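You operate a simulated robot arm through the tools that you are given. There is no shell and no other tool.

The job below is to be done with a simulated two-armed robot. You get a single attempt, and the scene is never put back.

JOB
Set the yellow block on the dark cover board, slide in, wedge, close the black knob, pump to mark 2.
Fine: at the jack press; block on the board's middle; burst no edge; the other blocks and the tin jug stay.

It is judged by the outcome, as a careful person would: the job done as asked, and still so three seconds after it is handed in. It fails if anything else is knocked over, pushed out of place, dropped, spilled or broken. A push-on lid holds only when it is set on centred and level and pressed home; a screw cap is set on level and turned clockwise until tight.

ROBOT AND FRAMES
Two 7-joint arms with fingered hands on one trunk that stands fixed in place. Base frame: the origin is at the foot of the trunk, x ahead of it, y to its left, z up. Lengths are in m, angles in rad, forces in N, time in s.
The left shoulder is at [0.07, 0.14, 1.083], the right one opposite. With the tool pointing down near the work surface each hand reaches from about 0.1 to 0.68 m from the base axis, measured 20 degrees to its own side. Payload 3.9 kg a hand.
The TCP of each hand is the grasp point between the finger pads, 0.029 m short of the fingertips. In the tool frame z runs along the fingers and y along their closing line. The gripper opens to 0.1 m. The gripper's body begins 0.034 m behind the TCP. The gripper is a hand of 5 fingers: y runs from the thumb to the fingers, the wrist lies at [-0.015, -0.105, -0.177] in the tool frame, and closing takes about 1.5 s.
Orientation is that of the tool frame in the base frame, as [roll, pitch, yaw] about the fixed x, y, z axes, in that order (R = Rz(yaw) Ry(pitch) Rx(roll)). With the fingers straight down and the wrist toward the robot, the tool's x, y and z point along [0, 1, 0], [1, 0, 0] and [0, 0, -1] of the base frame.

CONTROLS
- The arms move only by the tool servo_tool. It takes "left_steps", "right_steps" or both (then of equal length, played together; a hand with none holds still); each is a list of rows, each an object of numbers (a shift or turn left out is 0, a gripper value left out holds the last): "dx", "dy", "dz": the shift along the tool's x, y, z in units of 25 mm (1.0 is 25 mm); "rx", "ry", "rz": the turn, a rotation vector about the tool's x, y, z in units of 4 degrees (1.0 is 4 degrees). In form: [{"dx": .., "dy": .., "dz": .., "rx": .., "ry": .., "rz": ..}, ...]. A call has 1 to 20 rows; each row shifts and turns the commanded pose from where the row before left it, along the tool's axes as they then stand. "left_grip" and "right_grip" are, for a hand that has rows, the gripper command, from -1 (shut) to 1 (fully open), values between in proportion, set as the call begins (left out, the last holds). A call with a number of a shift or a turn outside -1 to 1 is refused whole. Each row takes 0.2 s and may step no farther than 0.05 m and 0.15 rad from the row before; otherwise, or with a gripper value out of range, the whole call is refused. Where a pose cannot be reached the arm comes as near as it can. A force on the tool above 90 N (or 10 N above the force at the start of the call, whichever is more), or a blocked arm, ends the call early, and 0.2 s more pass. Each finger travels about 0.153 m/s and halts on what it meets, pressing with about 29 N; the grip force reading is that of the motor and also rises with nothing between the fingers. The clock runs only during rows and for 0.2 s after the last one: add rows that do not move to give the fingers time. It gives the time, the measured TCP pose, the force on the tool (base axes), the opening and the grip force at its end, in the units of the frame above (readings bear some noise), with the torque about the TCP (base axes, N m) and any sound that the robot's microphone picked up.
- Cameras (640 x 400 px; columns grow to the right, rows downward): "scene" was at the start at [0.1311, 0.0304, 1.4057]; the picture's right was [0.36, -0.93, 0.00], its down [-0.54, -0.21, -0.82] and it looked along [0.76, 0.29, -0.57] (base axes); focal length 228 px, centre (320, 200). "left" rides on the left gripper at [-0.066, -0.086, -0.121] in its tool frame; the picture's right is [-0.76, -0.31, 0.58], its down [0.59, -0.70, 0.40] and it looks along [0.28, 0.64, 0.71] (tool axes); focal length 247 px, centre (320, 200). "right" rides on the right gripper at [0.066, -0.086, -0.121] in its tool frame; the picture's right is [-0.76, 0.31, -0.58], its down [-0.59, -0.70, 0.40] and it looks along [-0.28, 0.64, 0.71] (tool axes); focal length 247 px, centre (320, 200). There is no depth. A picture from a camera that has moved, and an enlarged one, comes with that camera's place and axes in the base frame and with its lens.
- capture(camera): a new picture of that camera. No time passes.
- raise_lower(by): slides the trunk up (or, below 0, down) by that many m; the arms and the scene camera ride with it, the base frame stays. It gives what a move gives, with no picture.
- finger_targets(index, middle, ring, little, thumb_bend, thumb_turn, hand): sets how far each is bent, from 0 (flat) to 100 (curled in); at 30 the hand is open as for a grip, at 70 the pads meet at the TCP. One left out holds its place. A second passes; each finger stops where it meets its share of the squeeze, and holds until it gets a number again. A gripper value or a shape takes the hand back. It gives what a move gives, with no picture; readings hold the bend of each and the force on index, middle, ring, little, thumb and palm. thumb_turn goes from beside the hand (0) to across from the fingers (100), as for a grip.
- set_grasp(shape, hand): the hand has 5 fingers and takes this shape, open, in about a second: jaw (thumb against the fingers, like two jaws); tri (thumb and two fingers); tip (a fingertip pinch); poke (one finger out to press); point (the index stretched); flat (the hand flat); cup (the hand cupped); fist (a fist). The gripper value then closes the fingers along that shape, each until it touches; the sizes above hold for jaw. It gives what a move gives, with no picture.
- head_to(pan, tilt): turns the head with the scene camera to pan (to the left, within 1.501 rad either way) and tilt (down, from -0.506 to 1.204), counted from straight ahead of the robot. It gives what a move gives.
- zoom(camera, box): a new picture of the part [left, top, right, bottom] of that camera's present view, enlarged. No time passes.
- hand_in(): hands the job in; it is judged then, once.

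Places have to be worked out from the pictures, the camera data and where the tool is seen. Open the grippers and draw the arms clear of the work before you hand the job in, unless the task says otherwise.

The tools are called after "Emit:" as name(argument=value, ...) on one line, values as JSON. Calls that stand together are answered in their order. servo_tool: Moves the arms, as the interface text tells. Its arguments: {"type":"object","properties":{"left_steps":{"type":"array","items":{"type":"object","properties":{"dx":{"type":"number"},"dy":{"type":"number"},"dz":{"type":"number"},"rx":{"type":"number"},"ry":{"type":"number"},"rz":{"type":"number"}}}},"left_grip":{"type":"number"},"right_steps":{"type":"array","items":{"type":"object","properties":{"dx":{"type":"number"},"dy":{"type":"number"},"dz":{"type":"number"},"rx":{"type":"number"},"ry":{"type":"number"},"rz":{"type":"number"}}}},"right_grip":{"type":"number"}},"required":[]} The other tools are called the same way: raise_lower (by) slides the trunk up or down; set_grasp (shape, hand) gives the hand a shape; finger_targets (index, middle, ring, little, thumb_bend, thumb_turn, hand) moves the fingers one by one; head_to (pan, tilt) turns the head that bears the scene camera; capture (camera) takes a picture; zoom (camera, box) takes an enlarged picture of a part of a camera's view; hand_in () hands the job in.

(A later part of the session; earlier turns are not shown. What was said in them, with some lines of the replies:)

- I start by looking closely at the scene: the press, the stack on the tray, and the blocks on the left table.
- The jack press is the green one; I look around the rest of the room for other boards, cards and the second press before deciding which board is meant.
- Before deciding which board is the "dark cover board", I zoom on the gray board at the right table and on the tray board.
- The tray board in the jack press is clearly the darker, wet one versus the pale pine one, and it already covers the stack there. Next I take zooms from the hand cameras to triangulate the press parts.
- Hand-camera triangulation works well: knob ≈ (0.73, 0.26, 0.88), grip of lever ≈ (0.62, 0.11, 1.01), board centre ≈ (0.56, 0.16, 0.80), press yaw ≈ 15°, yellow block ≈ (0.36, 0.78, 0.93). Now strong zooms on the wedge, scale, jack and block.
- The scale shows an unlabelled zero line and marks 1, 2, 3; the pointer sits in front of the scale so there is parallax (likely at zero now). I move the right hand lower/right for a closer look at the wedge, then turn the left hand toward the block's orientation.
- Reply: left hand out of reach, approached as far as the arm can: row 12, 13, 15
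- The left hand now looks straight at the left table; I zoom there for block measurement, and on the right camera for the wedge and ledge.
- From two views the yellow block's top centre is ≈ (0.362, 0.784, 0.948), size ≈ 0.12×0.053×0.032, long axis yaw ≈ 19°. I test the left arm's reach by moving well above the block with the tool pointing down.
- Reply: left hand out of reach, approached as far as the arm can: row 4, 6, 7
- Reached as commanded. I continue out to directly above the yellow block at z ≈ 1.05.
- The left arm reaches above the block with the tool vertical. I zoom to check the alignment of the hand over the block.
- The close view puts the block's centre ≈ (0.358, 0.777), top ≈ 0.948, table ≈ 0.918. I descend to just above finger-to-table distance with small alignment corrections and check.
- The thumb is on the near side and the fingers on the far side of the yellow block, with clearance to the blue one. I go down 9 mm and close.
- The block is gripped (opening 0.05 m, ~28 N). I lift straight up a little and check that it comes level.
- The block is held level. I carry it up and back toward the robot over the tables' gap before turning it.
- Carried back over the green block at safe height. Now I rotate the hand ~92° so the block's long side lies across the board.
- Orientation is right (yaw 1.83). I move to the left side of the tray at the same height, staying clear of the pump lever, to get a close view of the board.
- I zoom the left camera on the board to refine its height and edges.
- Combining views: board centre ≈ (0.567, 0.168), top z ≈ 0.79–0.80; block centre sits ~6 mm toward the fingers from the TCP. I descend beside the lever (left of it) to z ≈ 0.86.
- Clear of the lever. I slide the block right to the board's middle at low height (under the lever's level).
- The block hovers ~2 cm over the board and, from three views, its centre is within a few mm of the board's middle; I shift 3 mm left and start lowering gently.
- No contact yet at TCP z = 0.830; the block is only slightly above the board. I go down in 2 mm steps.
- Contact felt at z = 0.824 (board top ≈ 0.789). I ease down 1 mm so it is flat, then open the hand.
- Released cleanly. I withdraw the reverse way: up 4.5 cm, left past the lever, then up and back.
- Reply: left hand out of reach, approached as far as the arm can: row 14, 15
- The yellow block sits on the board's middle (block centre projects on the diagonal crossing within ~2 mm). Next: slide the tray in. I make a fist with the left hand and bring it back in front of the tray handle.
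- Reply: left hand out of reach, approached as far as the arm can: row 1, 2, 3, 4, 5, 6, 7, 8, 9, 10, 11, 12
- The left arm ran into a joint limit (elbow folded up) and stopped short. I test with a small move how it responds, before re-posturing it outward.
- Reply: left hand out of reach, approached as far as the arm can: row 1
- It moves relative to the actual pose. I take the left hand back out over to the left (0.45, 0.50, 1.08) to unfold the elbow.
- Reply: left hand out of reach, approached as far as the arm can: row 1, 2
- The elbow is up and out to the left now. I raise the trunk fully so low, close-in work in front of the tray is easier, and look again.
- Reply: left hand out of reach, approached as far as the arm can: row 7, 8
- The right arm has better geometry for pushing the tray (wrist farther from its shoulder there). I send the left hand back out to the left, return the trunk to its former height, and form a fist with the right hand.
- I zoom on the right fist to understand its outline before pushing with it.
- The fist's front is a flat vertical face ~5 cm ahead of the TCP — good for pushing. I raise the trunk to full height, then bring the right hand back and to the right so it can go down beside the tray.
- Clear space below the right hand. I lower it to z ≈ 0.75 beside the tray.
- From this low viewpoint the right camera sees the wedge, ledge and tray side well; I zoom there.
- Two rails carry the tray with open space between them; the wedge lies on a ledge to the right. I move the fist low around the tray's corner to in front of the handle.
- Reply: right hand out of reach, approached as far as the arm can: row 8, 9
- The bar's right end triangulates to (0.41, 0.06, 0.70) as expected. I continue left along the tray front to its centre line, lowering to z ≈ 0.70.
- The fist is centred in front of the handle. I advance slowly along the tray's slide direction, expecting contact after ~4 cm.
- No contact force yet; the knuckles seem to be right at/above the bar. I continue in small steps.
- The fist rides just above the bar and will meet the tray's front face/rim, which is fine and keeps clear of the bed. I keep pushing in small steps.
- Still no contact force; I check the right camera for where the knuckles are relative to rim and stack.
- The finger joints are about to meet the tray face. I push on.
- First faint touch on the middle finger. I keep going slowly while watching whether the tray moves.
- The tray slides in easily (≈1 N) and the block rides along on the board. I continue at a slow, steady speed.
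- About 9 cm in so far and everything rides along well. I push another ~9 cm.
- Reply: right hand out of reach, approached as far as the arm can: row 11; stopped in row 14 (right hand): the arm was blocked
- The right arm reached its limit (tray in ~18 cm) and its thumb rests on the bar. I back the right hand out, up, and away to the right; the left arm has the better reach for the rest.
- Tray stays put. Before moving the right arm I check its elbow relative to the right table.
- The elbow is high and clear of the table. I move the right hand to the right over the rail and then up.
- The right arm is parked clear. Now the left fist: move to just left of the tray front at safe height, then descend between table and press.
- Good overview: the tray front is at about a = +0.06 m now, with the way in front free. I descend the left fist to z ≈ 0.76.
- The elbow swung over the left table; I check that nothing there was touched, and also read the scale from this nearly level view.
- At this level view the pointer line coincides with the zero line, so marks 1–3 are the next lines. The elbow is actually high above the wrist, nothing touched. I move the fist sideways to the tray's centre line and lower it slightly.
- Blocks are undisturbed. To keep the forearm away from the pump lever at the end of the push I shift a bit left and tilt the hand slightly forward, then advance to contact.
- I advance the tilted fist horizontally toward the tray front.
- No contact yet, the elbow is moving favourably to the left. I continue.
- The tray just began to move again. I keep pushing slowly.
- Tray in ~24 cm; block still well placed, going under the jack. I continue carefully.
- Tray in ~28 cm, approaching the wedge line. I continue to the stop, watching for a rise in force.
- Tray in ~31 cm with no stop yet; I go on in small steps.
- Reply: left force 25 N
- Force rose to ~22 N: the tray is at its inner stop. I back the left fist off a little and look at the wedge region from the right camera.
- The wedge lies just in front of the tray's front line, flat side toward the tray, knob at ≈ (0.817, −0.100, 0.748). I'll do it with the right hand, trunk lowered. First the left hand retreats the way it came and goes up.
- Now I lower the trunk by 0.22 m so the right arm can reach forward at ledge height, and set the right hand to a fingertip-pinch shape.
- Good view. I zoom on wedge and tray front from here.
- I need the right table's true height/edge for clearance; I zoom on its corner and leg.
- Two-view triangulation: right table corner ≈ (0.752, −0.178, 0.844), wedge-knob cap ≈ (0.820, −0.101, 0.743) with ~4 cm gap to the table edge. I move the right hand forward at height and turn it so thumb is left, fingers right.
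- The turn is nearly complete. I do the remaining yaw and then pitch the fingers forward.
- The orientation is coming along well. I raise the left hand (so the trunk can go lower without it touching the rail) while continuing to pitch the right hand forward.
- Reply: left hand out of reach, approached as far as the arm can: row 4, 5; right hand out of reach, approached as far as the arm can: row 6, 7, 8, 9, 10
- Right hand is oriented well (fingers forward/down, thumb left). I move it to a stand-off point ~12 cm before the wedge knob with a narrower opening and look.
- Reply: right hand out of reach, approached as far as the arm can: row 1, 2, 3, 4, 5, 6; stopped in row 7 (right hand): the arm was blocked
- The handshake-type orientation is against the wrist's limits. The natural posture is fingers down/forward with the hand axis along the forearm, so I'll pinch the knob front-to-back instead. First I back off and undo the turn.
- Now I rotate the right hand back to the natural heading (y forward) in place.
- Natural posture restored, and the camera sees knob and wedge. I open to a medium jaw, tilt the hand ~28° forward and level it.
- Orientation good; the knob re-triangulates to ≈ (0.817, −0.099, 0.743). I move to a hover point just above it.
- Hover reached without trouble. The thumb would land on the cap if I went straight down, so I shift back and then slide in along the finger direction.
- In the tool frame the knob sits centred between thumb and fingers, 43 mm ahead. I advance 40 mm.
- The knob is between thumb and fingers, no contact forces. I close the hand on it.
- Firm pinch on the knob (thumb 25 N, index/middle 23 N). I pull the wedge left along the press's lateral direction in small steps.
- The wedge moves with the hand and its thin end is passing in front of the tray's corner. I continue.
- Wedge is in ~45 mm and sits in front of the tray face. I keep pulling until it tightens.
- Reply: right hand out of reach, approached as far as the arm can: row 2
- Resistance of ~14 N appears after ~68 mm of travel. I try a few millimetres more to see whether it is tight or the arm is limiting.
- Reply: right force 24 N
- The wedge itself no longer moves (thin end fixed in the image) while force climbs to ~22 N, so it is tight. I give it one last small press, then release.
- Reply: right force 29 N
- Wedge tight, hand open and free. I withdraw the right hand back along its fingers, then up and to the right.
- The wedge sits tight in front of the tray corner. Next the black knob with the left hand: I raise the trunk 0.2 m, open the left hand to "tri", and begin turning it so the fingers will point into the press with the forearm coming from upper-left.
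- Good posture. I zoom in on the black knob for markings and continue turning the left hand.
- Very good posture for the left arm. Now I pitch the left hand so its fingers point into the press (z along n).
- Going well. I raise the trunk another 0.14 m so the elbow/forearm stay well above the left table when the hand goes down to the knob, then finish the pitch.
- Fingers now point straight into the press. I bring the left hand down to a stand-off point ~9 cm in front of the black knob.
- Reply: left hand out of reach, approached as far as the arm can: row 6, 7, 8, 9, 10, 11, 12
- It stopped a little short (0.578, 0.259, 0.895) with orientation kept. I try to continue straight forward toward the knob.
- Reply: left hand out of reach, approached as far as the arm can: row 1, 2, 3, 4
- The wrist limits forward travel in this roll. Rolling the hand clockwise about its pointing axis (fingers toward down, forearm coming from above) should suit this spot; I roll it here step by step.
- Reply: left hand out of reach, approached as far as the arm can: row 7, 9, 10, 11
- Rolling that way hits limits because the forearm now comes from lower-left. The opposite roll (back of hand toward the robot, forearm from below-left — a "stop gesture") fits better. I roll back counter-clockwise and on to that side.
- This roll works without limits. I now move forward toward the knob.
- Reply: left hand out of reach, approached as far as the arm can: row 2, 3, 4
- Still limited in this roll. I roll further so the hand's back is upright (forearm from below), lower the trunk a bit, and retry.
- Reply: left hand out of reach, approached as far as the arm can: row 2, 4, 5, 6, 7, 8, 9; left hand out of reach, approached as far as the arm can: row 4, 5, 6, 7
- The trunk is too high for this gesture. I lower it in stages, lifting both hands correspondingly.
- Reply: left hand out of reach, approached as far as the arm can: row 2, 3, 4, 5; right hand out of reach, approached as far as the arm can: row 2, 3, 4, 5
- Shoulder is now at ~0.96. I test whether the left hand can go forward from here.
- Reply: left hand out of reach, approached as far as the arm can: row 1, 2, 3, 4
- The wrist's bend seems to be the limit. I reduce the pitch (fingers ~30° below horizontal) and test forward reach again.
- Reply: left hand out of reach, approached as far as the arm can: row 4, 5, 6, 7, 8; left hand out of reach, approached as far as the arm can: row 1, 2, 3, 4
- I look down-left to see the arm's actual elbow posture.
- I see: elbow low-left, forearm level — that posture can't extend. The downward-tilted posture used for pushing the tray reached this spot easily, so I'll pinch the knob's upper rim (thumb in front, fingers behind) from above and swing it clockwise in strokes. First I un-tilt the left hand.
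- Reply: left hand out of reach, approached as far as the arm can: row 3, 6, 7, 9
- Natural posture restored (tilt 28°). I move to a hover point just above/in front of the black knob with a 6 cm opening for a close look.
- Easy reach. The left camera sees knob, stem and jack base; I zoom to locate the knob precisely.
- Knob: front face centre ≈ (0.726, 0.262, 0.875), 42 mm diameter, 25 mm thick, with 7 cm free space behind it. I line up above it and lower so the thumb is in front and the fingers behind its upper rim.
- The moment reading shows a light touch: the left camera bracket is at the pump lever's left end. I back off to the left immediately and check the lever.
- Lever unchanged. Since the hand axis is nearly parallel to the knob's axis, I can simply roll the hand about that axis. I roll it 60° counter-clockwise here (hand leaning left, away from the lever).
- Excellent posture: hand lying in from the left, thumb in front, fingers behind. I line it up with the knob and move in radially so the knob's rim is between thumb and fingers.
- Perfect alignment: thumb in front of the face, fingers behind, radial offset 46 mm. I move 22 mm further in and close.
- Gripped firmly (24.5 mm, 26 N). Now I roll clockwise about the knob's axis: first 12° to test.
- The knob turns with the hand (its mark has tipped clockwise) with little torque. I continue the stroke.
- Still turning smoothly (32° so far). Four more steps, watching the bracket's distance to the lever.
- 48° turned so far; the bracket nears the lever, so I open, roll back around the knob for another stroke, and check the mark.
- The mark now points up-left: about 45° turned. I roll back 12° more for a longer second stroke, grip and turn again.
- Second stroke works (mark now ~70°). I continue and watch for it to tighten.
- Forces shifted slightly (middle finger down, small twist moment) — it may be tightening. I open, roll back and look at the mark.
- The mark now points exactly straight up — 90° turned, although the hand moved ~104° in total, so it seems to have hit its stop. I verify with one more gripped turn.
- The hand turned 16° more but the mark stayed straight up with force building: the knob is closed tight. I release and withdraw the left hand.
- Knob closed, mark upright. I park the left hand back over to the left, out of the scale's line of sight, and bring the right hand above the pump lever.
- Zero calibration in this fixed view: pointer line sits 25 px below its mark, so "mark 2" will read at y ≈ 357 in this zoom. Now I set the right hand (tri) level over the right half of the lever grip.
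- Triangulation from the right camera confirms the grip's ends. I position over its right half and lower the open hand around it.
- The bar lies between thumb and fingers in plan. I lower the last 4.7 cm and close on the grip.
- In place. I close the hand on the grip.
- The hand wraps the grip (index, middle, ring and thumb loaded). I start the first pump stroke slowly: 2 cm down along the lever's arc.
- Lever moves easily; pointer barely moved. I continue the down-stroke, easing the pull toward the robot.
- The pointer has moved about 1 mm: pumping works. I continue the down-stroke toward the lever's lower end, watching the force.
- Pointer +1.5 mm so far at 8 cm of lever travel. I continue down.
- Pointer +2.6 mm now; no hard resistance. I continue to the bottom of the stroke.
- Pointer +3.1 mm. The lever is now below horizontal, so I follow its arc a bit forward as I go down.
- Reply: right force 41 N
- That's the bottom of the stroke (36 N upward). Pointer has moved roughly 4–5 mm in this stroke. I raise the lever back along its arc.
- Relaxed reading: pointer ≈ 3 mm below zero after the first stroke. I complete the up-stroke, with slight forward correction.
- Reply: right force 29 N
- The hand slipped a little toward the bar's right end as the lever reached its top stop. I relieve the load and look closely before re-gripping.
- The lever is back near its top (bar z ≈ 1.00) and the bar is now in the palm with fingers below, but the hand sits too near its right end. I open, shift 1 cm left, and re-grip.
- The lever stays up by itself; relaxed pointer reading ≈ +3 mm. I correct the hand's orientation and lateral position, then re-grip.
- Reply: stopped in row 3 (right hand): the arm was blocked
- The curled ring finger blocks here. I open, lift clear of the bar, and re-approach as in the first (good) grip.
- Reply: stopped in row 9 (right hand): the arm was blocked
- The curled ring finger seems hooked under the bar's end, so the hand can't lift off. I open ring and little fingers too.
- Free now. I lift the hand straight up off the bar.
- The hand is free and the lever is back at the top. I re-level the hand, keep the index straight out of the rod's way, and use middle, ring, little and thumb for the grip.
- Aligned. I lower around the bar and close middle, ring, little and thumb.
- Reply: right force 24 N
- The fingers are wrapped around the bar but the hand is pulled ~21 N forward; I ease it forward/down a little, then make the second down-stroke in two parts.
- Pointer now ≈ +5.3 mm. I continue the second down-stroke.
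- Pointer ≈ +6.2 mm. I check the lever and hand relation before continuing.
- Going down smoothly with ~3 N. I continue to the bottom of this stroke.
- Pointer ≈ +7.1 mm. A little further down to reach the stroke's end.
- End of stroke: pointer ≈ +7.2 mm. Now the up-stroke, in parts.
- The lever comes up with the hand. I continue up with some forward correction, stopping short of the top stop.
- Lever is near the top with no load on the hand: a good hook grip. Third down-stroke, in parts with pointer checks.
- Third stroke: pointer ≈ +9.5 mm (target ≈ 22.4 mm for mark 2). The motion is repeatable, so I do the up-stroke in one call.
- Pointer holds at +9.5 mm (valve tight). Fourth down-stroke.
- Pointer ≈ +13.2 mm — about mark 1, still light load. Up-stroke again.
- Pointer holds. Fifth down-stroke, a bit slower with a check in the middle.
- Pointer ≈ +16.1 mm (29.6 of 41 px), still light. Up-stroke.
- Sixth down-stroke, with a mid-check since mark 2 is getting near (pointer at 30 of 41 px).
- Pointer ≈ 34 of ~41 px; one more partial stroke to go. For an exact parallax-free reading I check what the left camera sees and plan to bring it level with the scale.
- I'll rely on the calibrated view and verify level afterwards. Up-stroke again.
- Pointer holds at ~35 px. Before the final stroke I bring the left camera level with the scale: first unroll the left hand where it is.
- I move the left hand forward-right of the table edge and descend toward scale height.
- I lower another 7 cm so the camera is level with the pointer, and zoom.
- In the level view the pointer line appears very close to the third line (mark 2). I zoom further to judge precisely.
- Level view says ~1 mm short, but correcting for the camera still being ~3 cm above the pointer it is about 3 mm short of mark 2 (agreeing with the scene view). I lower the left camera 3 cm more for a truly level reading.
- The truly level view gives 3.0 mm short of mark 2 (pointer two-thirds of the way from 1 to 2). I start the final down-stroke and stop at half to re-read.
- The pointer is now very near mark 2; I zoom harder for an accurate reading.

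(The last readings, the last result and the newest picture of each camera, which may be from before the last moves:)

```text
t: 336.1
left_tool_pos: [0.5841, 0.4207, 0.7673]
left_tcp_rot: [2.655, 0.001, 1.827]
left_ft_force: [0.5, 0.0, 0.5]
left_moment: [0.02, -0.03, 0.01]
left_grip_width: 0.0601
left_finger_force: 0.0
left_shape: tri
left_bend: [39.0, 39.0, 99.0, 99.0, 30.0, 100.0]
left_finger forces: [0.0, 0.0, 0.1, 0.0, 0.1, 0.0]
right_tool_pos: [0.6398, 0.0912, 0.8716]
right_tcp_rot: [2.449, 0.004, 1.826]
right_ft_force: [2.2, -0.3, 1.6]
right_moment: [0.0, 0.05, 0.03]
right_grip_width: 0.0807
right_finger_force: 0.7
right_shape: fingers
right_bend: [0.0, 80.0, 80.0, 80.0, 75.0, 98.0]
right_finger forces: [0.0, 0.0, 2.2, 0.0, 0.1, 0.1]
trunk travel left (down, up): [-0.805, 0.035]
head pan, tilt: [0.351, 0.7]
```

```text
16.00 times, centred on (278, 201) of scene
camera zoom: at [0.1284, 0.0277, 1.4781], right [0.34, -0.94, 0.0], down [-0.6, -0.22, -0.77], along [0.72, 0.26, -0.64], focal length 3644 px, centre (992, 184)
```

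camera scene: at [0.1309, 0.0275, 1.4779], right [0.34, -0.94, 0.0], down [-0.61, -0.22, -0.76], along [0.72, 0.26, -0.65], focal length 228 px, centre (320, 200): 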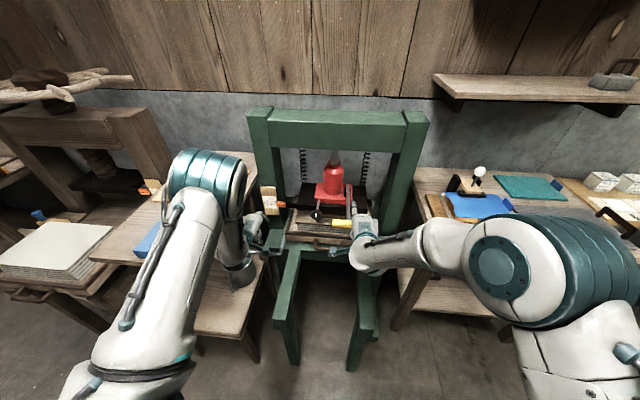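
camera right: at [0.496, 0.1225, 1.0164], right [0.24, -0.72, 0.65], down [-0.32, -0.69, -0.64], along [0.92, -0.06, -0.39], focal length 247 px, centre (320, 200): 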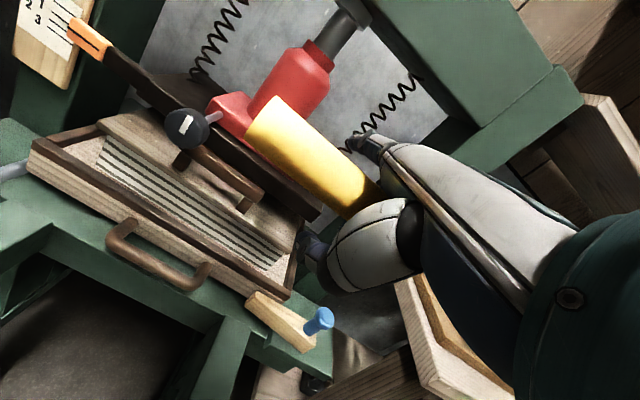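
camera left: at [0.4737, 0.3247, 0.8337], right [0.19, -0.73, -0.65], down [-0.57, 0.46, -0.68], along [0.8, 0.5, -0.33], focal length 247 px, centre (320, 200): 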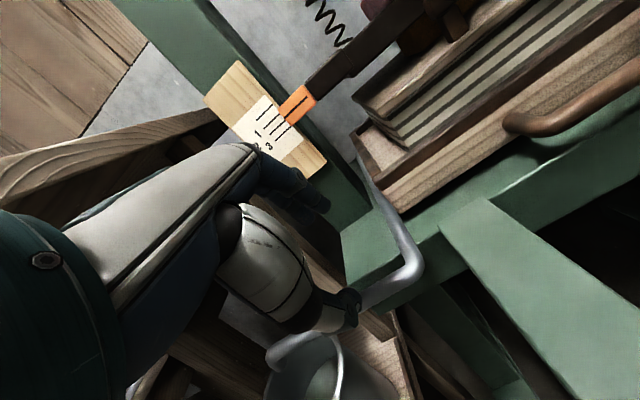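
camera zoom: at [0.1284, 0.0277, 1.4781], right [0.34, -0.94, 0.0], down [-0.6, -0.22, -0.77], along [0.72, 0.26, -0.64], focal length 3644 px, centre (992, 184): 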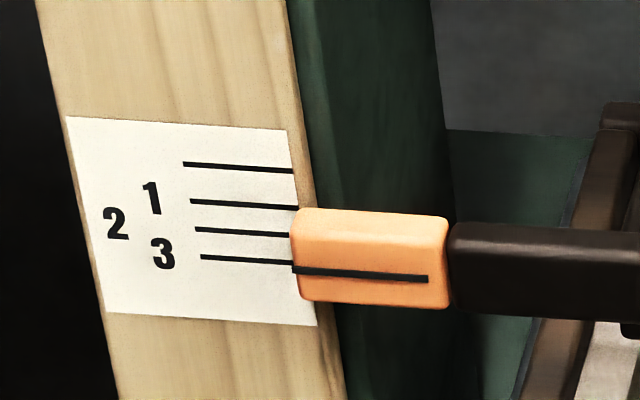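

Level view: about 1.2 mm short of mark 2. I continue three small steps and re-read.

Emit:
servo_tool(right_steps=[{"dy": -0.17, "dz": 0.354, "rx": -0.5}, {"dy": -0.16, "dz": 0.36, "rx": -0.5}, {"dy": -0.16, "dz": 0.36, "rx": -0.5}, {}])

Emit:
zoom(camera="left", box=[285, 95, 325, 130])

Emit:
zoom(camera="scene", box=[266, 192, 290, 210])

```text
t: 337.1
left_tool_pos: [0.5822, 0.4206, 0.7676]
left_tcp_rot: [2.654, 0.001, 1.826]
left_ft_force: [-0.1, -0.2, -0.3]
left_moment: [0.0, -0.01, 0.03]
left_grip_width: 0.0598
left_finger_force: 0.0
left_shape: tri
left_bend: [39.0, 39.0, 99.0, 99.0, 30.0, 100.0]
left_finger forces: [0.1, 0.1, 0.1, 0.0, 0.1, 0.0]
right_tool_pos: [0.6484, 0.0913, 0.844]
right_tcp_rot: [2.343, 0.003, 1.827]
right_ft_force: [-0.8, 0.4, 2.8]
right_moment: [0.0, 0.07, -0.01]
right_grip_width: 0.0808
right_finger_force: 1.3
right_shape: fingers
right_bend: [0.0, 80.0, 80.0, 80.0, 75.0, 98.0]
right_finger forces: [0.1, 0.0, 1.3, 0.0, 0.0, 1.2]
trunk travel left (down, up): [-0.805, 0.035]
head pan, tilt: [0.351, 0.7]
```

```text
11.43 times, centred on (305, 112) of left
camera zoom: at [0.4722, 0.325, 0.8346], right [0.19, -0.73, -0.65], down [-0.57, 0.46, -0.68], along [0.8, 0.5, -0.33], focal length 2823 px, centre (491, 1200)
```

zoom: 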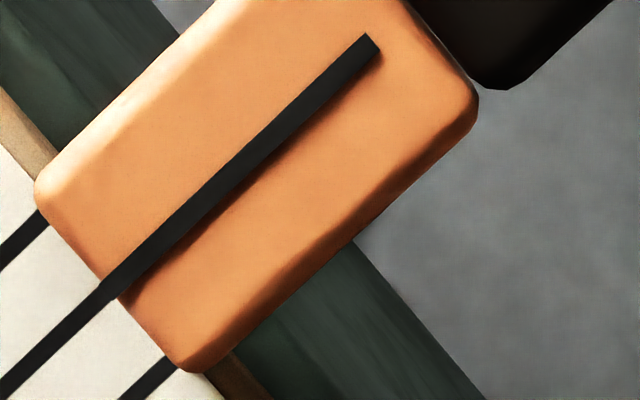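

```text
16.00 times, centred on (278, 201) of scene
camera zoom: at [0.1281, 0.0279, 1.4781], right [0.34, -0.94, 0.0], down [-0.6, -0.22, -0.77], along [0.72, 0.26, -0.64], focal length 3644 px, centre (992, 184)
```

zoom: 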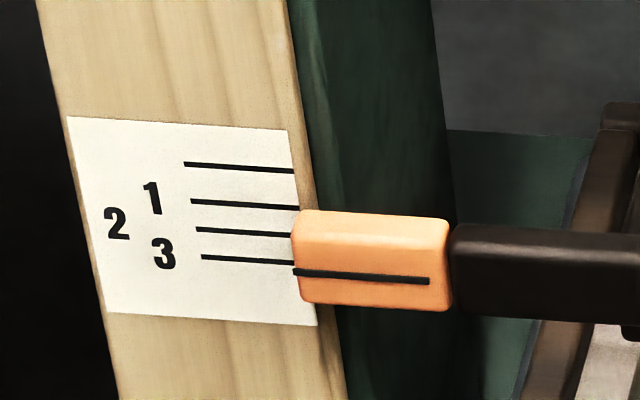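

The pointer line now runs straight into the mark-2 line in the level view. I zoom in further to confirm, and check the stack/board area.

Emit:
zoom(camera="left", box=[282, 108, 306, 129])

Emit:
zoom(camera="left", box=[340, 0, 500, 140])

Emit:
zoom(camera="scene", box=[280, 190, 390, 270])

```text
16.00 times, centred on (294, 118) of left
camera zoom: at [0.4722, 0.325, 0.8346], right [0.19, -0.73, -0.65], down [-0.57, 0.46, -0.68], along [0.8, 0.5, -0.33], focal length 3952 px, centre (736, 1504)
```

zoom: 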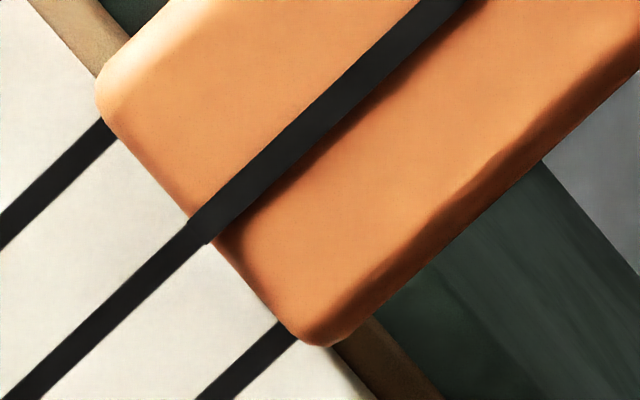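

```text
2.86 times, centred on (420, 70) of left
camera zoom: at [0.4722, 0.325, 0.8346], right [0.19, -0.73, -0.65], down [-0.57, 0.46, -0.68], along [0.8, 0.5, -0.33], focal length 706 px, centre (34, 571)
```

zoom: 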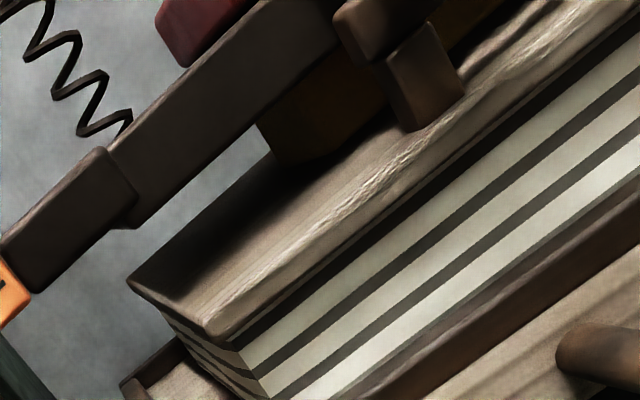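

```text
5.00 times, centred on (335, 230) of scene
camera zoom: at [0.1281, 0.0279, 1.4781], right [0.34, -0.94, 0.0], down [-0.6, -0.22, -0.77], along [0.72, 0.26, -0.64], focal length 1139 px, centre (245, 50)
```

zoom: 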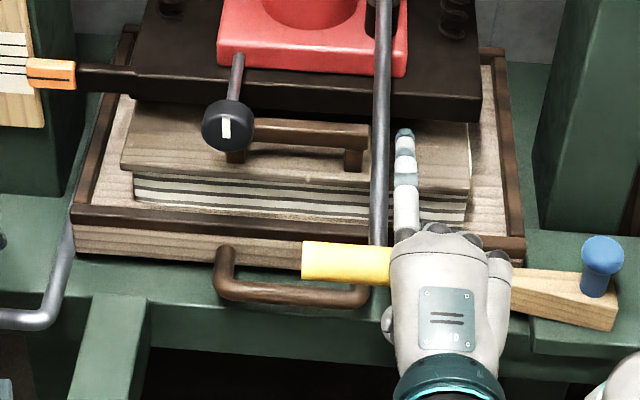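

The level close-up shows the pointer line within ~0.3 mm above mark 2 (just a hairline step). I give the lever one more centimetre and re-read.

Emit:
servo_tool(right_steps=[{"dy": -0.15, "dz": 0.36, "rx": -0.5}, {}, {}])

Emit:
zoom(camera="left", box=[282, 108, 306, 129])

Emit:
zoom(camera="scene", box=[266, 192, 290, 210])

```text
t: 337.9
left_tool_pos: [0.5844, 0.4213, 0.7683]
left_tcp_rot: [2.656, 0.001, 1.826]
left_ft_force: [-0.5, -0.5, 0.2]
left_moment: [0.01, 0.0, -0.01]
left_grip_width: 0.0601
left_finger_force: 0.1
left_shape: tri
left_bend: [39.0, 39.0, 99.0, 99.0, 30.0, 100.0]
left_finger forces: [0.1, 0.0, 0.0, 0.1, 0.0, 0.0]
right_tool_pos: [0.6514, 0.0933, 0.8347]
right_tcp_rot: [2.309, 0.004, 1.824]
right_ft_force: [-2.8, -0.7, 2.0]
right_moment: [-0.02, -0.06, -0.01]
right_grip_width: 0.0806
right_finger_force: 1.7
right_shape: fingers
right_bend: [0.0, 80.0, 80.0, 80.0, 75.0, 98.0]
right_finger forces: [0.0, 0.0, 0.2, 0.1, 0.1, 2.8]
trunk travel left (down, up): [-0.805, 0.035]
head pan, tilt: [0.351, 0.7]
```

```text
16.00 times, centred on (294, 118) of left
camera zoom: at [0.4722, 0.3249, 0.8346], right [0.19, -0.73, -0.65], down [-0.57, 0.46, -0.68], along [0.8, 0.5, -0.33], focal length 3952 px, centre (736, 1504)
```

zoom: 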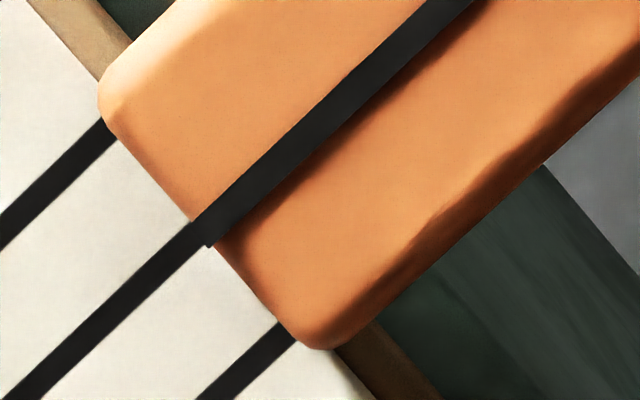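

```text
16.00 times, centred on (278, 201) of scene
camera zoom: at [0.1281, 0.0279, 1.4781], right [0.34, -0.94, 0.0], down [-0.6, -0.22, -0.77], along [0.72, 0.26, -0.64], focal length 3644 px, centre (992, 184)
```

zoom: 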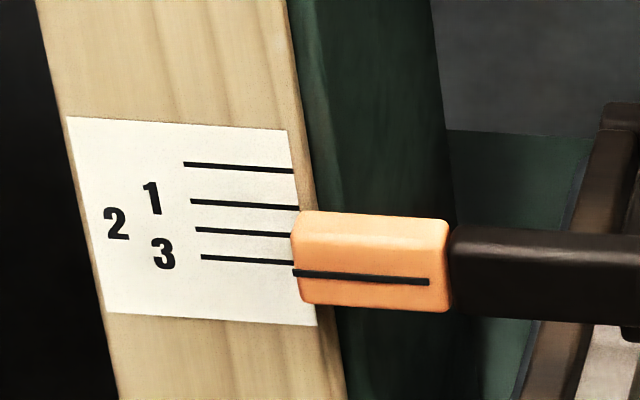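

On mark 2. Now I open the right hand carefully (without pressing the lever) and withdraw back-and-up.

Emit:
finger_targets(hand="right", index=0, middle=15, ring=15, little=15, thumb_bend=15)

Emit:
zoom(camera="scene", box=[280, 190, 430, 290])

Emit:
zoom(camera="left", box=[282, 108, 306, 129])

Emit:
capture(camera="right")

```text
t: 338.9
left_tool_pos: [0.5834, 0.4211, 0.7683]
left_tcp_rot: [2.654, 0.0, 1.826]
left_ft_force: [0.2, 0.6, 0.6]
left_moment: [0.03, -0.03, 0.0]
left_grip_width: 0.0602
left_finger_force: 0.0
left_shape: tri
left_bend: [39.0, 39.0, 99.0, 99.0, 30.0, 100.0]
left_finger forces: [0.1, 0.0, 0.0, 0.0, 0.0, 0.0]
right_tool_pos: [0.6492, 0.0935, 0.8347]
right_tcp_rot: [2.309, 0.005, 1.823]
right_ft_force: [-2.3, -0.2, 1.7]
right_moment: [-0.01, -0.07, 0.0]
right_grip_width: 0.1427
right_finger_force: 2.0
right_shape: fingers
right_bend: [0.0, 15.0, 15.0, 15.0, 15.0, 98.0]
right_finger forces: [0.0, 0.0, 0.1, 0.1, 0.1, 2.9]
trunk travel left (down, up): [-0.805, 0.035]
head pan, tilt: [0.351, 0.7]
```

```text
4.00 times, centred on (355, 240) of scene
camera zoom: at [0.1278, 0.0279, 1.4782], right [0.34, -0.94, 0.0], down [-0.6, -0.22, -0.77], along [0.72, 0.26, -0.64], focal length 911 px, centre (180, 40)
```

zoom: 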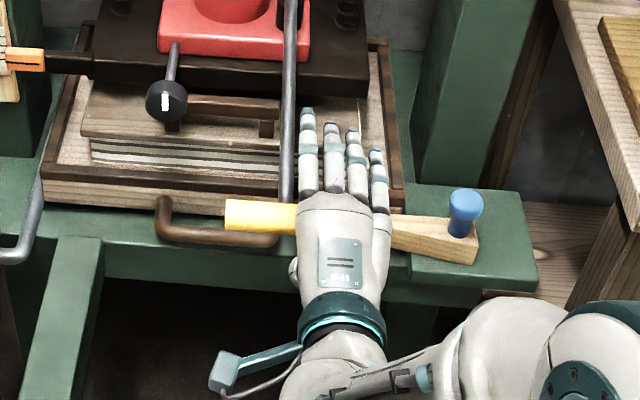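

```text
16.00 times, centred on (294, 118) of left
camera zoom: at [0.4721, 0.3249, 0.8346], right [0.19, -0.73, -0.65], down [-0.57, 0.46, -0.68], along [0.8, 0.5, -0.33], focal length 3952 px, centre (736, 1504)
```

zoom: 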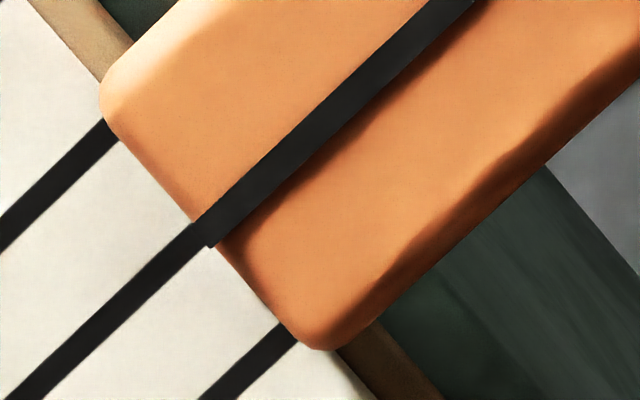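

```text
taken
camera right: at [0.4922, 0.1203, 0.8511], right [-0.02, -0.79, 0.62], down [-0.02, -0.62, -0.79], along [1.0, -0.03, 0.0], focal length 247 px, centre (320, 200)
```

right: 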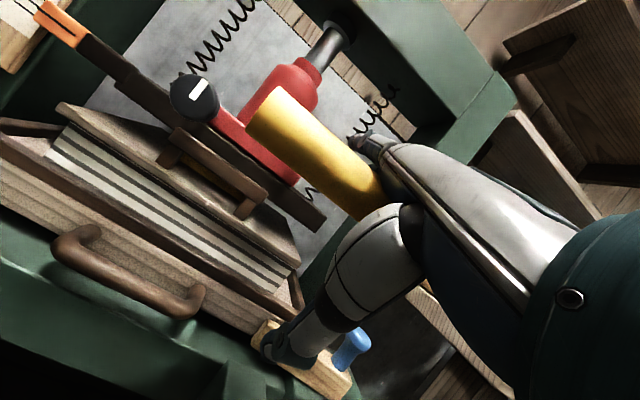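

The hand is open, pointer still on mark 2. I withdraw along the open side (back and up), gently.

Emit:
servo_tool(right_steps=[{"dz": -0.3}, {"dz": -0.5}, {"dz": -0.6}, {"dz": -0.7}, {"dz": -0.8}, {"dz": -0.8}, {}])

Emit:
zoom(camera="scene", box=[280, 190, 430, 290])

Emit:
zoom(camera="left", box=[282, 108, 306, 129])

Emit:
capture(camera="right")

```text
t: 340.4
left_tool_pos: [0.5839, 0.4207, 0.7672]
left_tcp_rot: [2.654, 0.002, 1.825]
left_ft_force: [0.7, 0.7, 0.0]
left_moment: [0.0, 0.01, 0.01]
left_grip_width: 0.0601
left_finger_force: 0.1
left_shape: tri
left_bend: [39.0, 39.0, 99.0, 99.0, 30.0, 100.0]
left_finger forces: [0.0, 0.0, 0.0, 0.0, 0.1, 0.0]
right_tool_pos: [0.5868, 0.0771, 0.8976]
right_tcp_rot: [2.31, 0.004, 1.824]
right_ft_force: [0.6, 0.8, 0.8]
right_moment: [0.0, -0.05, -0.01]
right_grip_width: 0.1427
right_finger_force: 0.6
right_shape: fingers
right_bend: [0.0, 15.0, 14.0, 15.0, 15.0, 98.0]
right_finger forces: [0.0, 0.0, 1.3, 0.0, 0.1, 0.0]
trunk travel left (down, up): [-0.805, 0.035]
head pan, tilt: [0.351, 0.7]
```

```text
4.00 times, centred on (355, 240) of scene
camera zoom: at [0.1292, 0.0278, 1.478], right [0.34, -0.94, 0.0], down [-0.61, -0.22, -0.76], along [0.72, 0.26, -0.64], focal length 911 px, centre (180, 40)
```

zoom: 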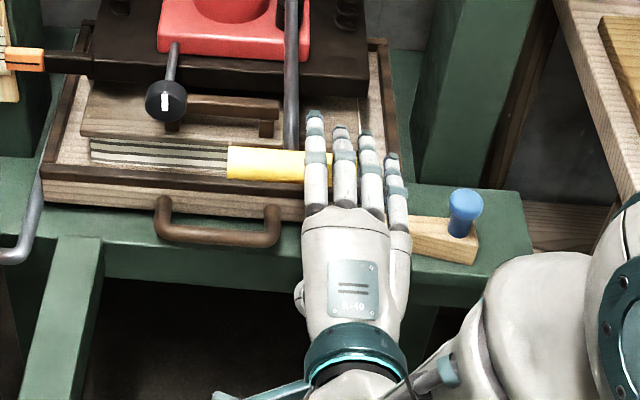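

```text
16.00 times, centred on (294, 118) of left
camera zoom: at [0.4728, 0.3249, 0.8342], right [0.19, -0.73, -0.65], down [-0.57, 0.46, -0.68], along [0.8, 0.5, -0.33], focal length 3952 px, centre (736, 1504)
```

zoom: 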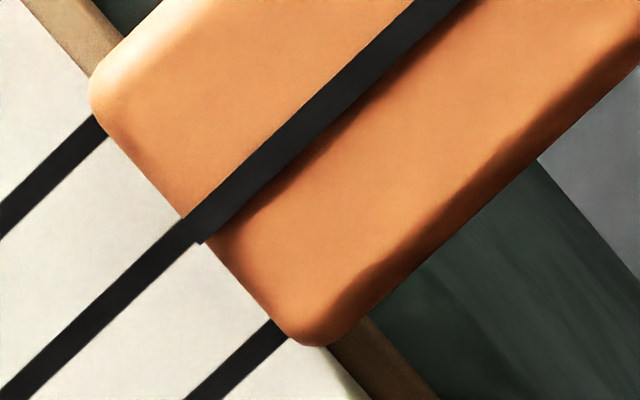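

```text
taken
camera right: at [0.4275, 0.1041, 0.9138], right [-0.02, -0.79, 0.62], down [-0.02, -0.62, -0.79], along [1.0, -0.03, -0.01], focal length 247 px, centre (320, 200)
```

right: 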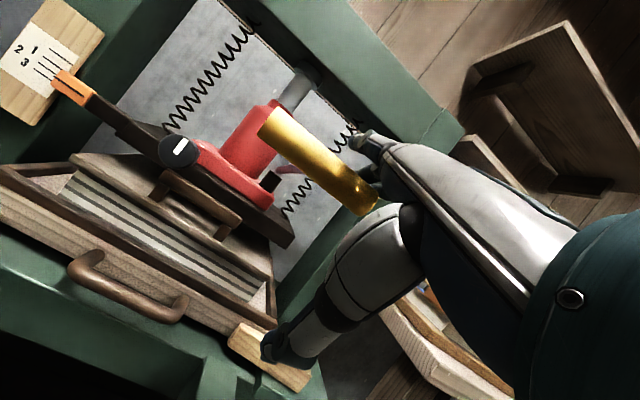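

The lever rises by itself under the fingers (return spring), pointer unchanged on mark 2. I slide the hand straight back off it and then up to the right.

Emit:
servo_tool(right_steps=[{"dy": -0.4, "dz": -0.6}, {"dy": -0.45, "dz": -0.6}, {"dy": -0.5, "dz": -0.6}, {"dy": -0.5, "dz": -0.6}, {"dy": -0.4, "dz": -0.6}, {}])

Emit:
capture(camera="scene")

Emit:
zoom(camera="left", box=[282, 108, 306, 129])

```text
t: 341.9
left_tool_pos: [0.5831, 0.4216, 0.768]
left_tcp_rot: [2.654, 0.003, 1.825]
left_ft_force: [0.0, 0.1, 0.2]
left_moment: [-0.02, 0.01, -0.01]
left_grip_width: 0.0597
left_finger_force: 0.1
left_shape: tri
left_bend: [39.0, 39.0, 99.0, 99.0, 30.0, 100.0]
left_finger forces: [0.0, 0.0, 0.1, 0.0, 0.0, 0.0]
right_tool_pos: [0.4967, 0.0516, 0.9061]
right_tcp_rot: [2.313, 0.0, 1.818]
right_ft_force: [-0.3, 0.1, 0.8]
right_moment: [0.0, 0.0, 0.0]
right_grip_width: 0.1427
right_finger_force: 0.0
right_shape: fingers
right_bend: [0.0, 15.0, 15.0, 15.0, 15.0, 98.0]
right_finger forces: [0.0, 0.0, 0.1, 0.0, 0.0, 0.0]
trunk travel left (down, up): [-0.805, 0.035]
head pan, tilt: [0.351, 0.7]
```

```text
taken
camera scene: at [0.129, 0.028, 1.478], right [0.34, -0.94, 0.0], down [-0.6, -0.22, -0.76], along [0.72, 0.26, -0.64], focal length 228 px, centre (320, 200)
```

scene: 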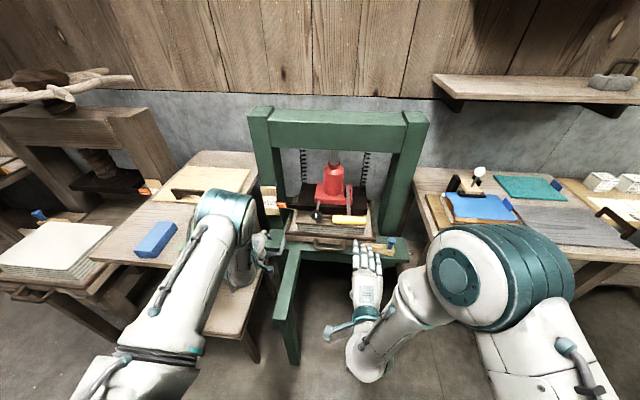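

```text
16.00 times, centred on (294, 118) of left
camera zoom: at [0.4727, 0.325, 0.8342], right [0.19, -0.73, -0.65], down [-0.57, 0.46, -0.68], along [0.8, 0.5, -0.33], focal length 3952 px, centre (736, 1504)
```

zoom: 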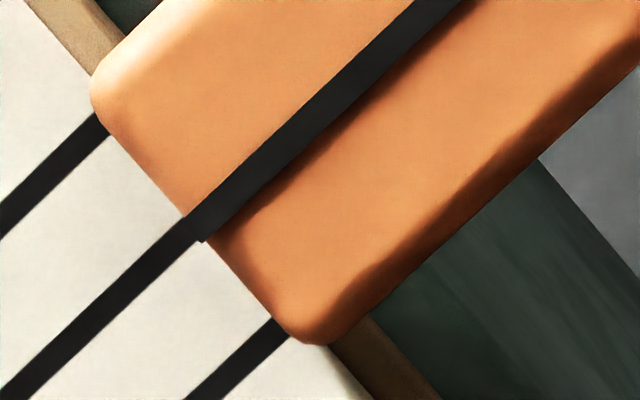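

Right hand free; pointer stable on mark 2. I withdraw both arms: right to the right, left straight up from beside the scale.

Emit:
servo_tool(left_steps=[{"dy": 0.4, "dz": -0.78}, {"dy": 0.456, "dz": -0.869}, {"dy": 0.456, "dz": -0.869}, {"dy": 0.456, "dz": -0.869}, {"dy": 0.456, "dz": -0.869}, {"dy": 0.456, "dz": -0.869}, {"dy": 0.456, "dz": -0.869}, {"dy": 0.456, "dz": -0.869}, {"dy": 0.456, "dz": -0.869}, {"dy": 0.456, "dz": -0.869}, {"dy": 0.456, "dz": -0.869}, {}], right_steps=[{"dx": -0.8, "dy": -0.1, "dz": -0.2}, {"dx": -0.9, "dy": -0.1, "dz": -0.2}, {"dx": -0.9, "dy": -0.1, "dz": -0.2}, {"dx": -0.9}, {"dx": -0.9}, {"dx": -0.9}, {"dx": -0.9}, {"dx": -0.9}, {"dx": -0.9}, {"dx": -0.9}, {"dx": -0.9}, {}])

Emit:
capture(camera="scene")

Emit:
capture(camera="left")

```text
t: 344.4
left_tool_pos: [0.5819, 0.421, 1.0345]
left_tcp_rot: [2.655, 0.001, 1.824]
left_ft_force: [1.1, 0.3, 0.7]
left_moment: [0.0, 0.03, 0.01]
left_grip_width: 0.0598
left_finger_force: 0.0
left_shape: tri
left_bend: [39.0, 39.0, 99.0, 99.0, 30.0, 100.0]
left_finger forces: [0.1, 0.0, 0.0, 0.1, 0.0, 0.0]
right_tool_pos: [0.5417, -0.1868, 0.9119]
right_tcp_rot: [2.309, 0.005, 1.824]
right_ft_force: [0.4, -0.2, -0.1]
right_moment: [0.0, 0.04, -0.01]
right_grip_width: 0.1426
right_finger_force: 0.1
right_shape: fingers
right_bend: [0.0, 15.0, 15.0, 15.0, 15.0, 98.0]
right_finger forces: [0.1, 0.1, 0.1, 0.1, 0.1, 0.0]
trunk travel left (down, up): [-0.805, 0.035]
head pan, tilt: [0.351, 0.7]
```

```text
taken
camera scene: at [0.1293, 0.0286, 1.478], right [0.34, -0.94, 0.0], down [-0.61, -0.22, -0.76], along [0.72, 0.26, -0.64], focal length 228 px, centre (320, 200)
```

scene: 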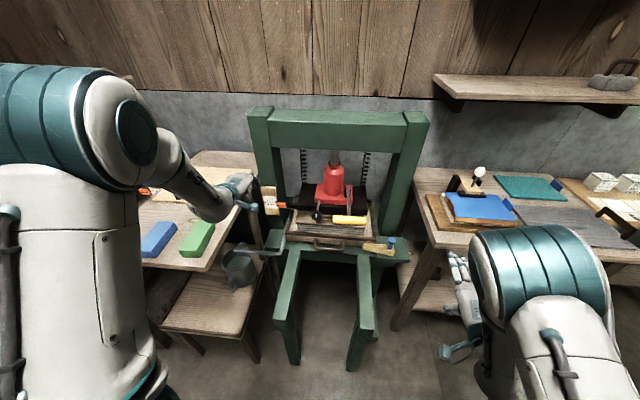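

```text
taken
camera left: at [0.471, 0.3254, 1.1016], right [0.19, -0.73, -0.65], down [-0.57, 0.46, -0.68], along [0.8, 0.5, -0.33], focal length 247 px, centre (320, 200)
```

left: 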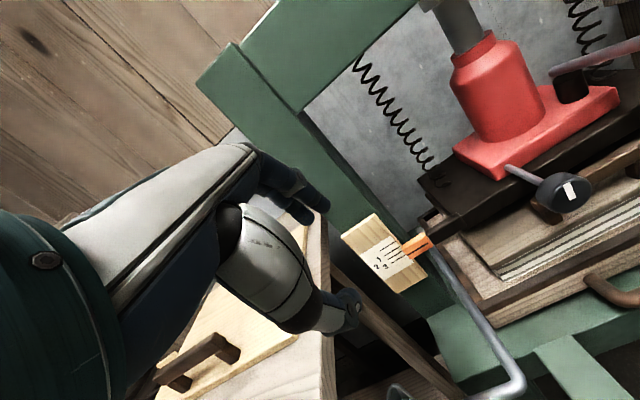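

Both hands are clear. I pull the left hand further back and open it, then inspect everything closely.

Emit:
servo_tool(left_steps=[{"dx": 0.33, "dy": -0.78, "dz": -0.41}, {"dx": 0.33, "dy": -0.78, "dz": -0.41}, {"dx": 0.33, "dy": -0.78, "dz": -0.41}, {"dx": 0.33, "dy": -0.78, "dz": -0.41}, {}], left_grip=1.0)

Emit:
zoom(camera="scene", box=[250, 150, 430, 280])

Emit:
zoom(camera="scene", box=[280, 190, 390, 270])

Emit:
zoom(camera="scene", box=[110, 180, 300, 310])

Emit:
zoom(camera="scene", box=[262, 170, 326, 210])

```text
t: 345.6
left_tool_pos: [0.4894, 0.4311, 1.0332]
left_tcp_rot: [2.657, 0.001, 1.826]
left_ft_force: [0.2, 0.1, 0.6]
left_moment: [-0.02, -0.01, 0.0]
left_grip_width: 0.0996
left_finger_force: 0.0
left_shape: tri
left_bend: [30.0, 30.0, 99.0, 99.0, 30.0, 98.0]
left_finger forces: [0.1, 0.0, 0.0, 0.0, 0.0, 0.0]
right_tool_pos: [0.5423, -0.1884, 0.911]
right_tcp_rot: [2.311, 0.004, 1.824]
right_ft_force: [0.4, 0.8, 0.2]
right_moment: [-0.05, 0.0, 0.04]
right_grip_width: 0.1431
right_finger_force: 0.0
right_shape: fingers
right_bend: [0.0, 15.0, 15.0, 15.0, 15.0, 98.0]
right_finger forces: [0.0, 0.0, 0.0, 0.1, 0.0, 0.0]
trunk travel left (down, up): [-0.805, 0.035]
head pan, tilt: [0.351, 0.7]
```

```text
3.08 times, centred on (340, 215) of scene
camera zoom: at [0.1296, 0.0278, 1.478], right [0.34, -0.94, 0.0], down [-0.61, -0.22, -0.76], along [0.72, 0.26, -0.64], focal length 701 px, centre (258, 154)
```

zoom: 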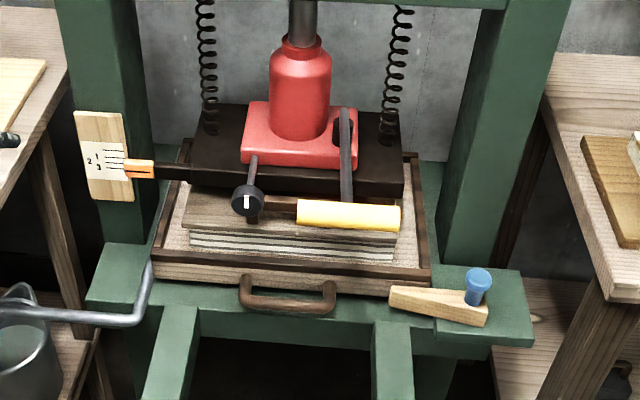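

```text
5.00 times, centred on (335, 230) of scene
camera zoom: at [0.1296, 0.0278, 1.478], right [0.34, -0.94, 0.0], down [-0.61, -0.22, -0.76], along [0.72, 0.26, -0.64], focal length 1139 px, centre (245, 50)
```

zoom: 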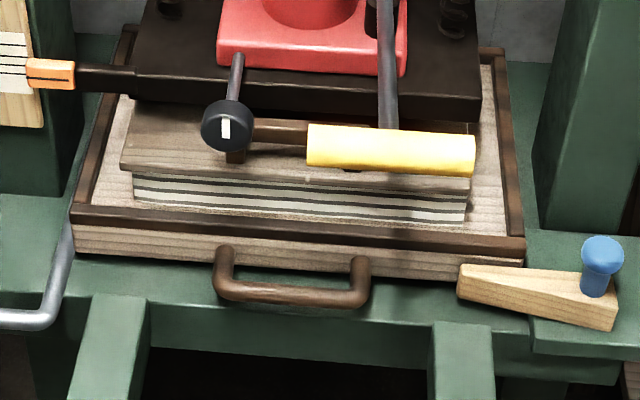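

```text
3.08 times, centred on (205, 245) of scene
camera zoom: at [0.1296, 0.0278, 1.478], right [0.34, -0.94, 0.0], down [-0.61, -0.22, -0.76], along [0.72, 0.26, -0.64], focal length 701 px, centre (674, 62)
```

zoom: 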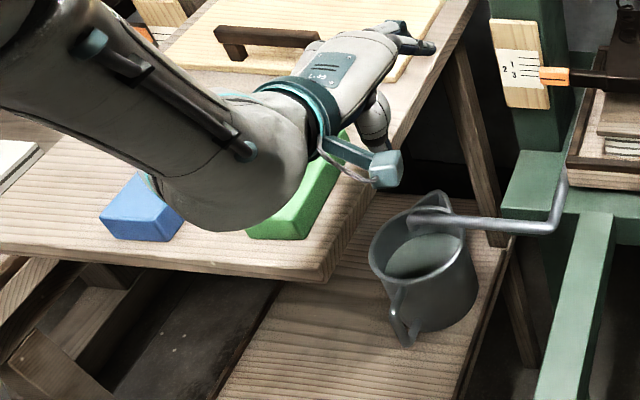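

```text
10.00 times, centred on (294, 190) of scene
camera zoom: at [0.1296, 0.0278, 1.478], right [0.34, -0.94, 0.0], down [-0.61, -0.22, -0.76], along [0.72, 0.26, -0.64], focal length 2278 px, centre (580, 300)
```

zoom: 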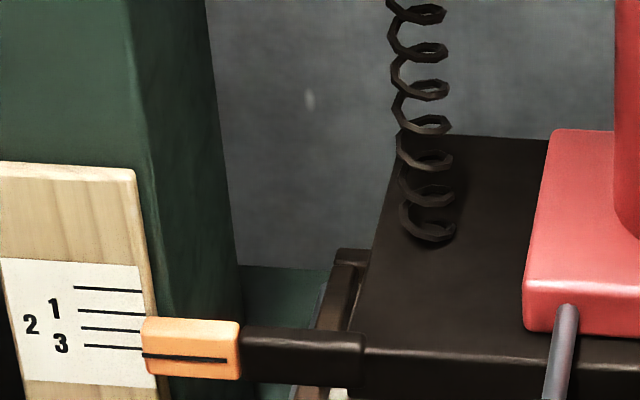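

Everything checks out: pressed water has collected in the jug, the stack's edges are intact, wedge tight, knob mark upright, pointer on mark 2. I move both arms fully clear with open hands and take a last look.

Emit:
servo_tool(left_steps=[{"dy": 0.2, "dz": -0.8}, {"dy": 0.2, "dz": -0.8}, {"dy": 0.2, "dz": -0.8}, {"dx": 0.3}, {"dx": 0.3}, {}], right_steps=[{"dy": -0.5, "dz": -0.6}, {"dy": -0.5, "dz": -0.6}, {"dy": -0.5, "dz": -0.6}, {"dy": -0.4, "dz": -0.6}, {"dx": -0.5}, {}])

Emit:
set_grasp(hand="right", shape="jaw")

Emit:
capture(camera="scene")

Emit:
zoom(camera="scene", box=[262, 170, 326, 210])

Emit:
zoom(camera="scene", box=[400, 140, 640, 290])

Emit:
zoom(camera="left", box=[300, 100, 640, 400])

```text
t: 347.1
left_tool_pos: [0.4707, 0.441, 1.0934]
left_tcp_rot: [2.654, 0.001, 1.827]
left_ft_force: [0.0, -0.2, -0.1]
left_moment: [0.0, 0.05, -0.02]
left_grip_width: 0.0999
left_finger_force: 0.0
left_shape: tri
left_bend: [30.0, 30.0, 99.0, 99.0, 30.0, 98.0]
left_finger forces: [0.0, 0.1, 0.0, 0.0, 0.0, 0.0]
right_tool_pos: [0.4704, -0.2193, 0.9153]
right_tcp_rot: [2.309, 0.005, 1.822]
right_ft_force: [-0.2, 0.4, -0.7]
right_moment: [0.01, -0.02, 0.0]
right_grip_width: 0.1428
right_finger_force: 0.0
right_shape: fingers
right_bend: [0.0, 15.0, 15.0, 15.0, 15.0, 98.0]
right_finger forces: [0.0, 0.1, 0.1, 0.0, 0.0, 0.0]
trunk travel left (down, up): [-0.805, 0.035]
head pan, tilt: [0.351, 0.7]
```

```text
t: 347.9
left_tool_pos: [0.4719, 0.4413, 1.0937]
left_tcp_rot: [2.656, 0.001, 1.825]
left_ft_force: [0.3, -0.8, -0.1]
left_moment: [0.0, 0.01, 0.0]
left_grip_width: 0.1
left_finger_force: 0.2
left_shape: tri
left_bend: [30.0, 30.0, 99.0, 99.0, 30.0, 98.0]
left_finger forces: [0.0, 0.1, 0.1, 0.1, 0.0, 0.0]
right_tool_pos: [0.4708, -0.2188, 0.9163]
right_tcp_rot: [2.309, 0.003, 1.827]
right_ft_force: [-0.3, -0.6, 0.2]
right_moment: [0.01, -0.01, 0.01]
right_grip_width: 0.1
right_finger_force: 0.0
right_shape: jaw
right_bend: [30.0, 30.0, 30.0, 30.0, 30.0, 98.0]
right_finger forces: [0.0, 0.0, 0.1, 0.0, 0.0, 0.0]
trunk travel left (down, up): [-0.805, 0.035]
head pan, tilt: [0.351, 0.7]
```

```text
taken
camera scene: at [0.1289, 0.0277, 1.4781], right [0.34, -0.94, 0.0], down [-0.6, -0.22, -0.76], along [0.72, 0.26, -0.64], focal length 228 px, centre (320, 200)
```

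scene: 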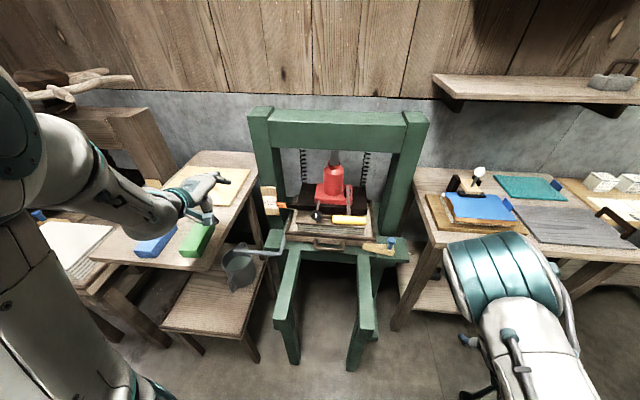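

```text
10.00 times, centred on (294, 190) of scene
camera zoom: at [0.1289, 0.0277, 1.4781], right [0.34, -0.94, 0.0], down [-0.6, -0.22, -0.76], along [0.72, 0.26, -0.64], focal length 2278 px, centre (580, 300)
```

zoom: 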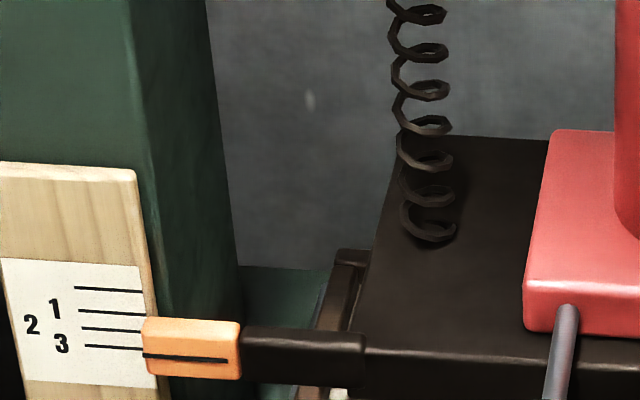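

```text
2.67 times, centred on (520, 215) of scene
camera zoom: at [0.1289, 0.0277, 1.4781], right [0.34, -0.94, 0.0], down [-0.6, -0.22, -0.76], along [0.72, 0.26, -0.64], focal length 607 px, centre (-213, 160)
```

zoom: 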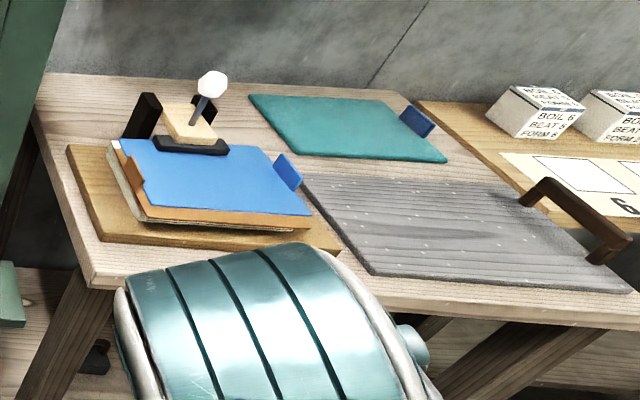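

```text
1.33 times, centred on (470, 250) of left
camera zoom: at [0.3602, 0.345, 1.1606], right [0.19, -0.73, -0.65], down [-0.57, 0.46, -0.68], along [0.8, 0.5, -0.33], focal length 329 px, centre (120, 133)
```

zoom: 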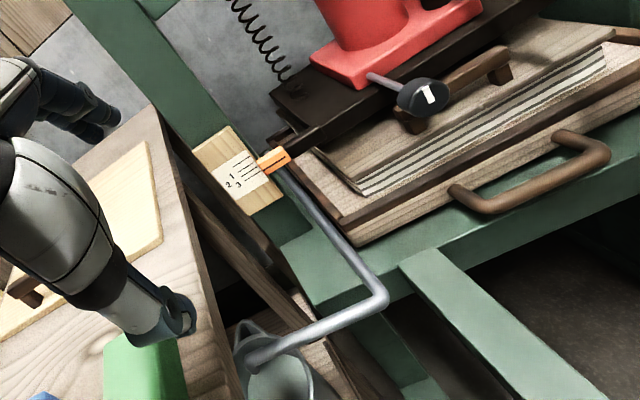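

All looks right and stable: block centred under the platen, tray in and wedged, black knob closed, pointer holding on mark 2, other blocks, jug and tables undisturbed, both hands open and clear. I hand in.

Emit:
hand_in()

```text
The job is handed in.
```

I did all five steps at the jack press and handed the job in. No verdict has come back.

- **Block:** The yellow block went on the middle of the board on the press tray. In the pictures it sat within about 3 mm of the board's centre. Three boards could have matched "dark cover board". I used the one already on the stack in the tray, not the grey board on the right table.
- **Slide in:** The tray went in until it hit its inner stop. The block rode along on the board.
- **Wedge:** I pulled the wedge about 68 mm until it stopped moving. I then pressed it to about 27 N to make sure it was tight.
- **Black knob:** I turned the knob 90° clockwise until its mark pointed straight up and it would not turn further.
- **Pump:** Seven strokes brought the pointer to mark 2. A camera level with the scale put it within about 0.3 mm of the line. A rougher estimate from the head camera put it about 1.5 mm short; I trusted the level view. The pointer held steady after I let go.

The last pictures showed no burst edge on the stack, and pressed water had collected in the tin jug. The blue and green blocks and the jug looked to be in their places. While reaching for the black knob, the left camera bracket lightly touched the pump lever, but the lever did not visibly move. Both hands were open and clear when I handed in.
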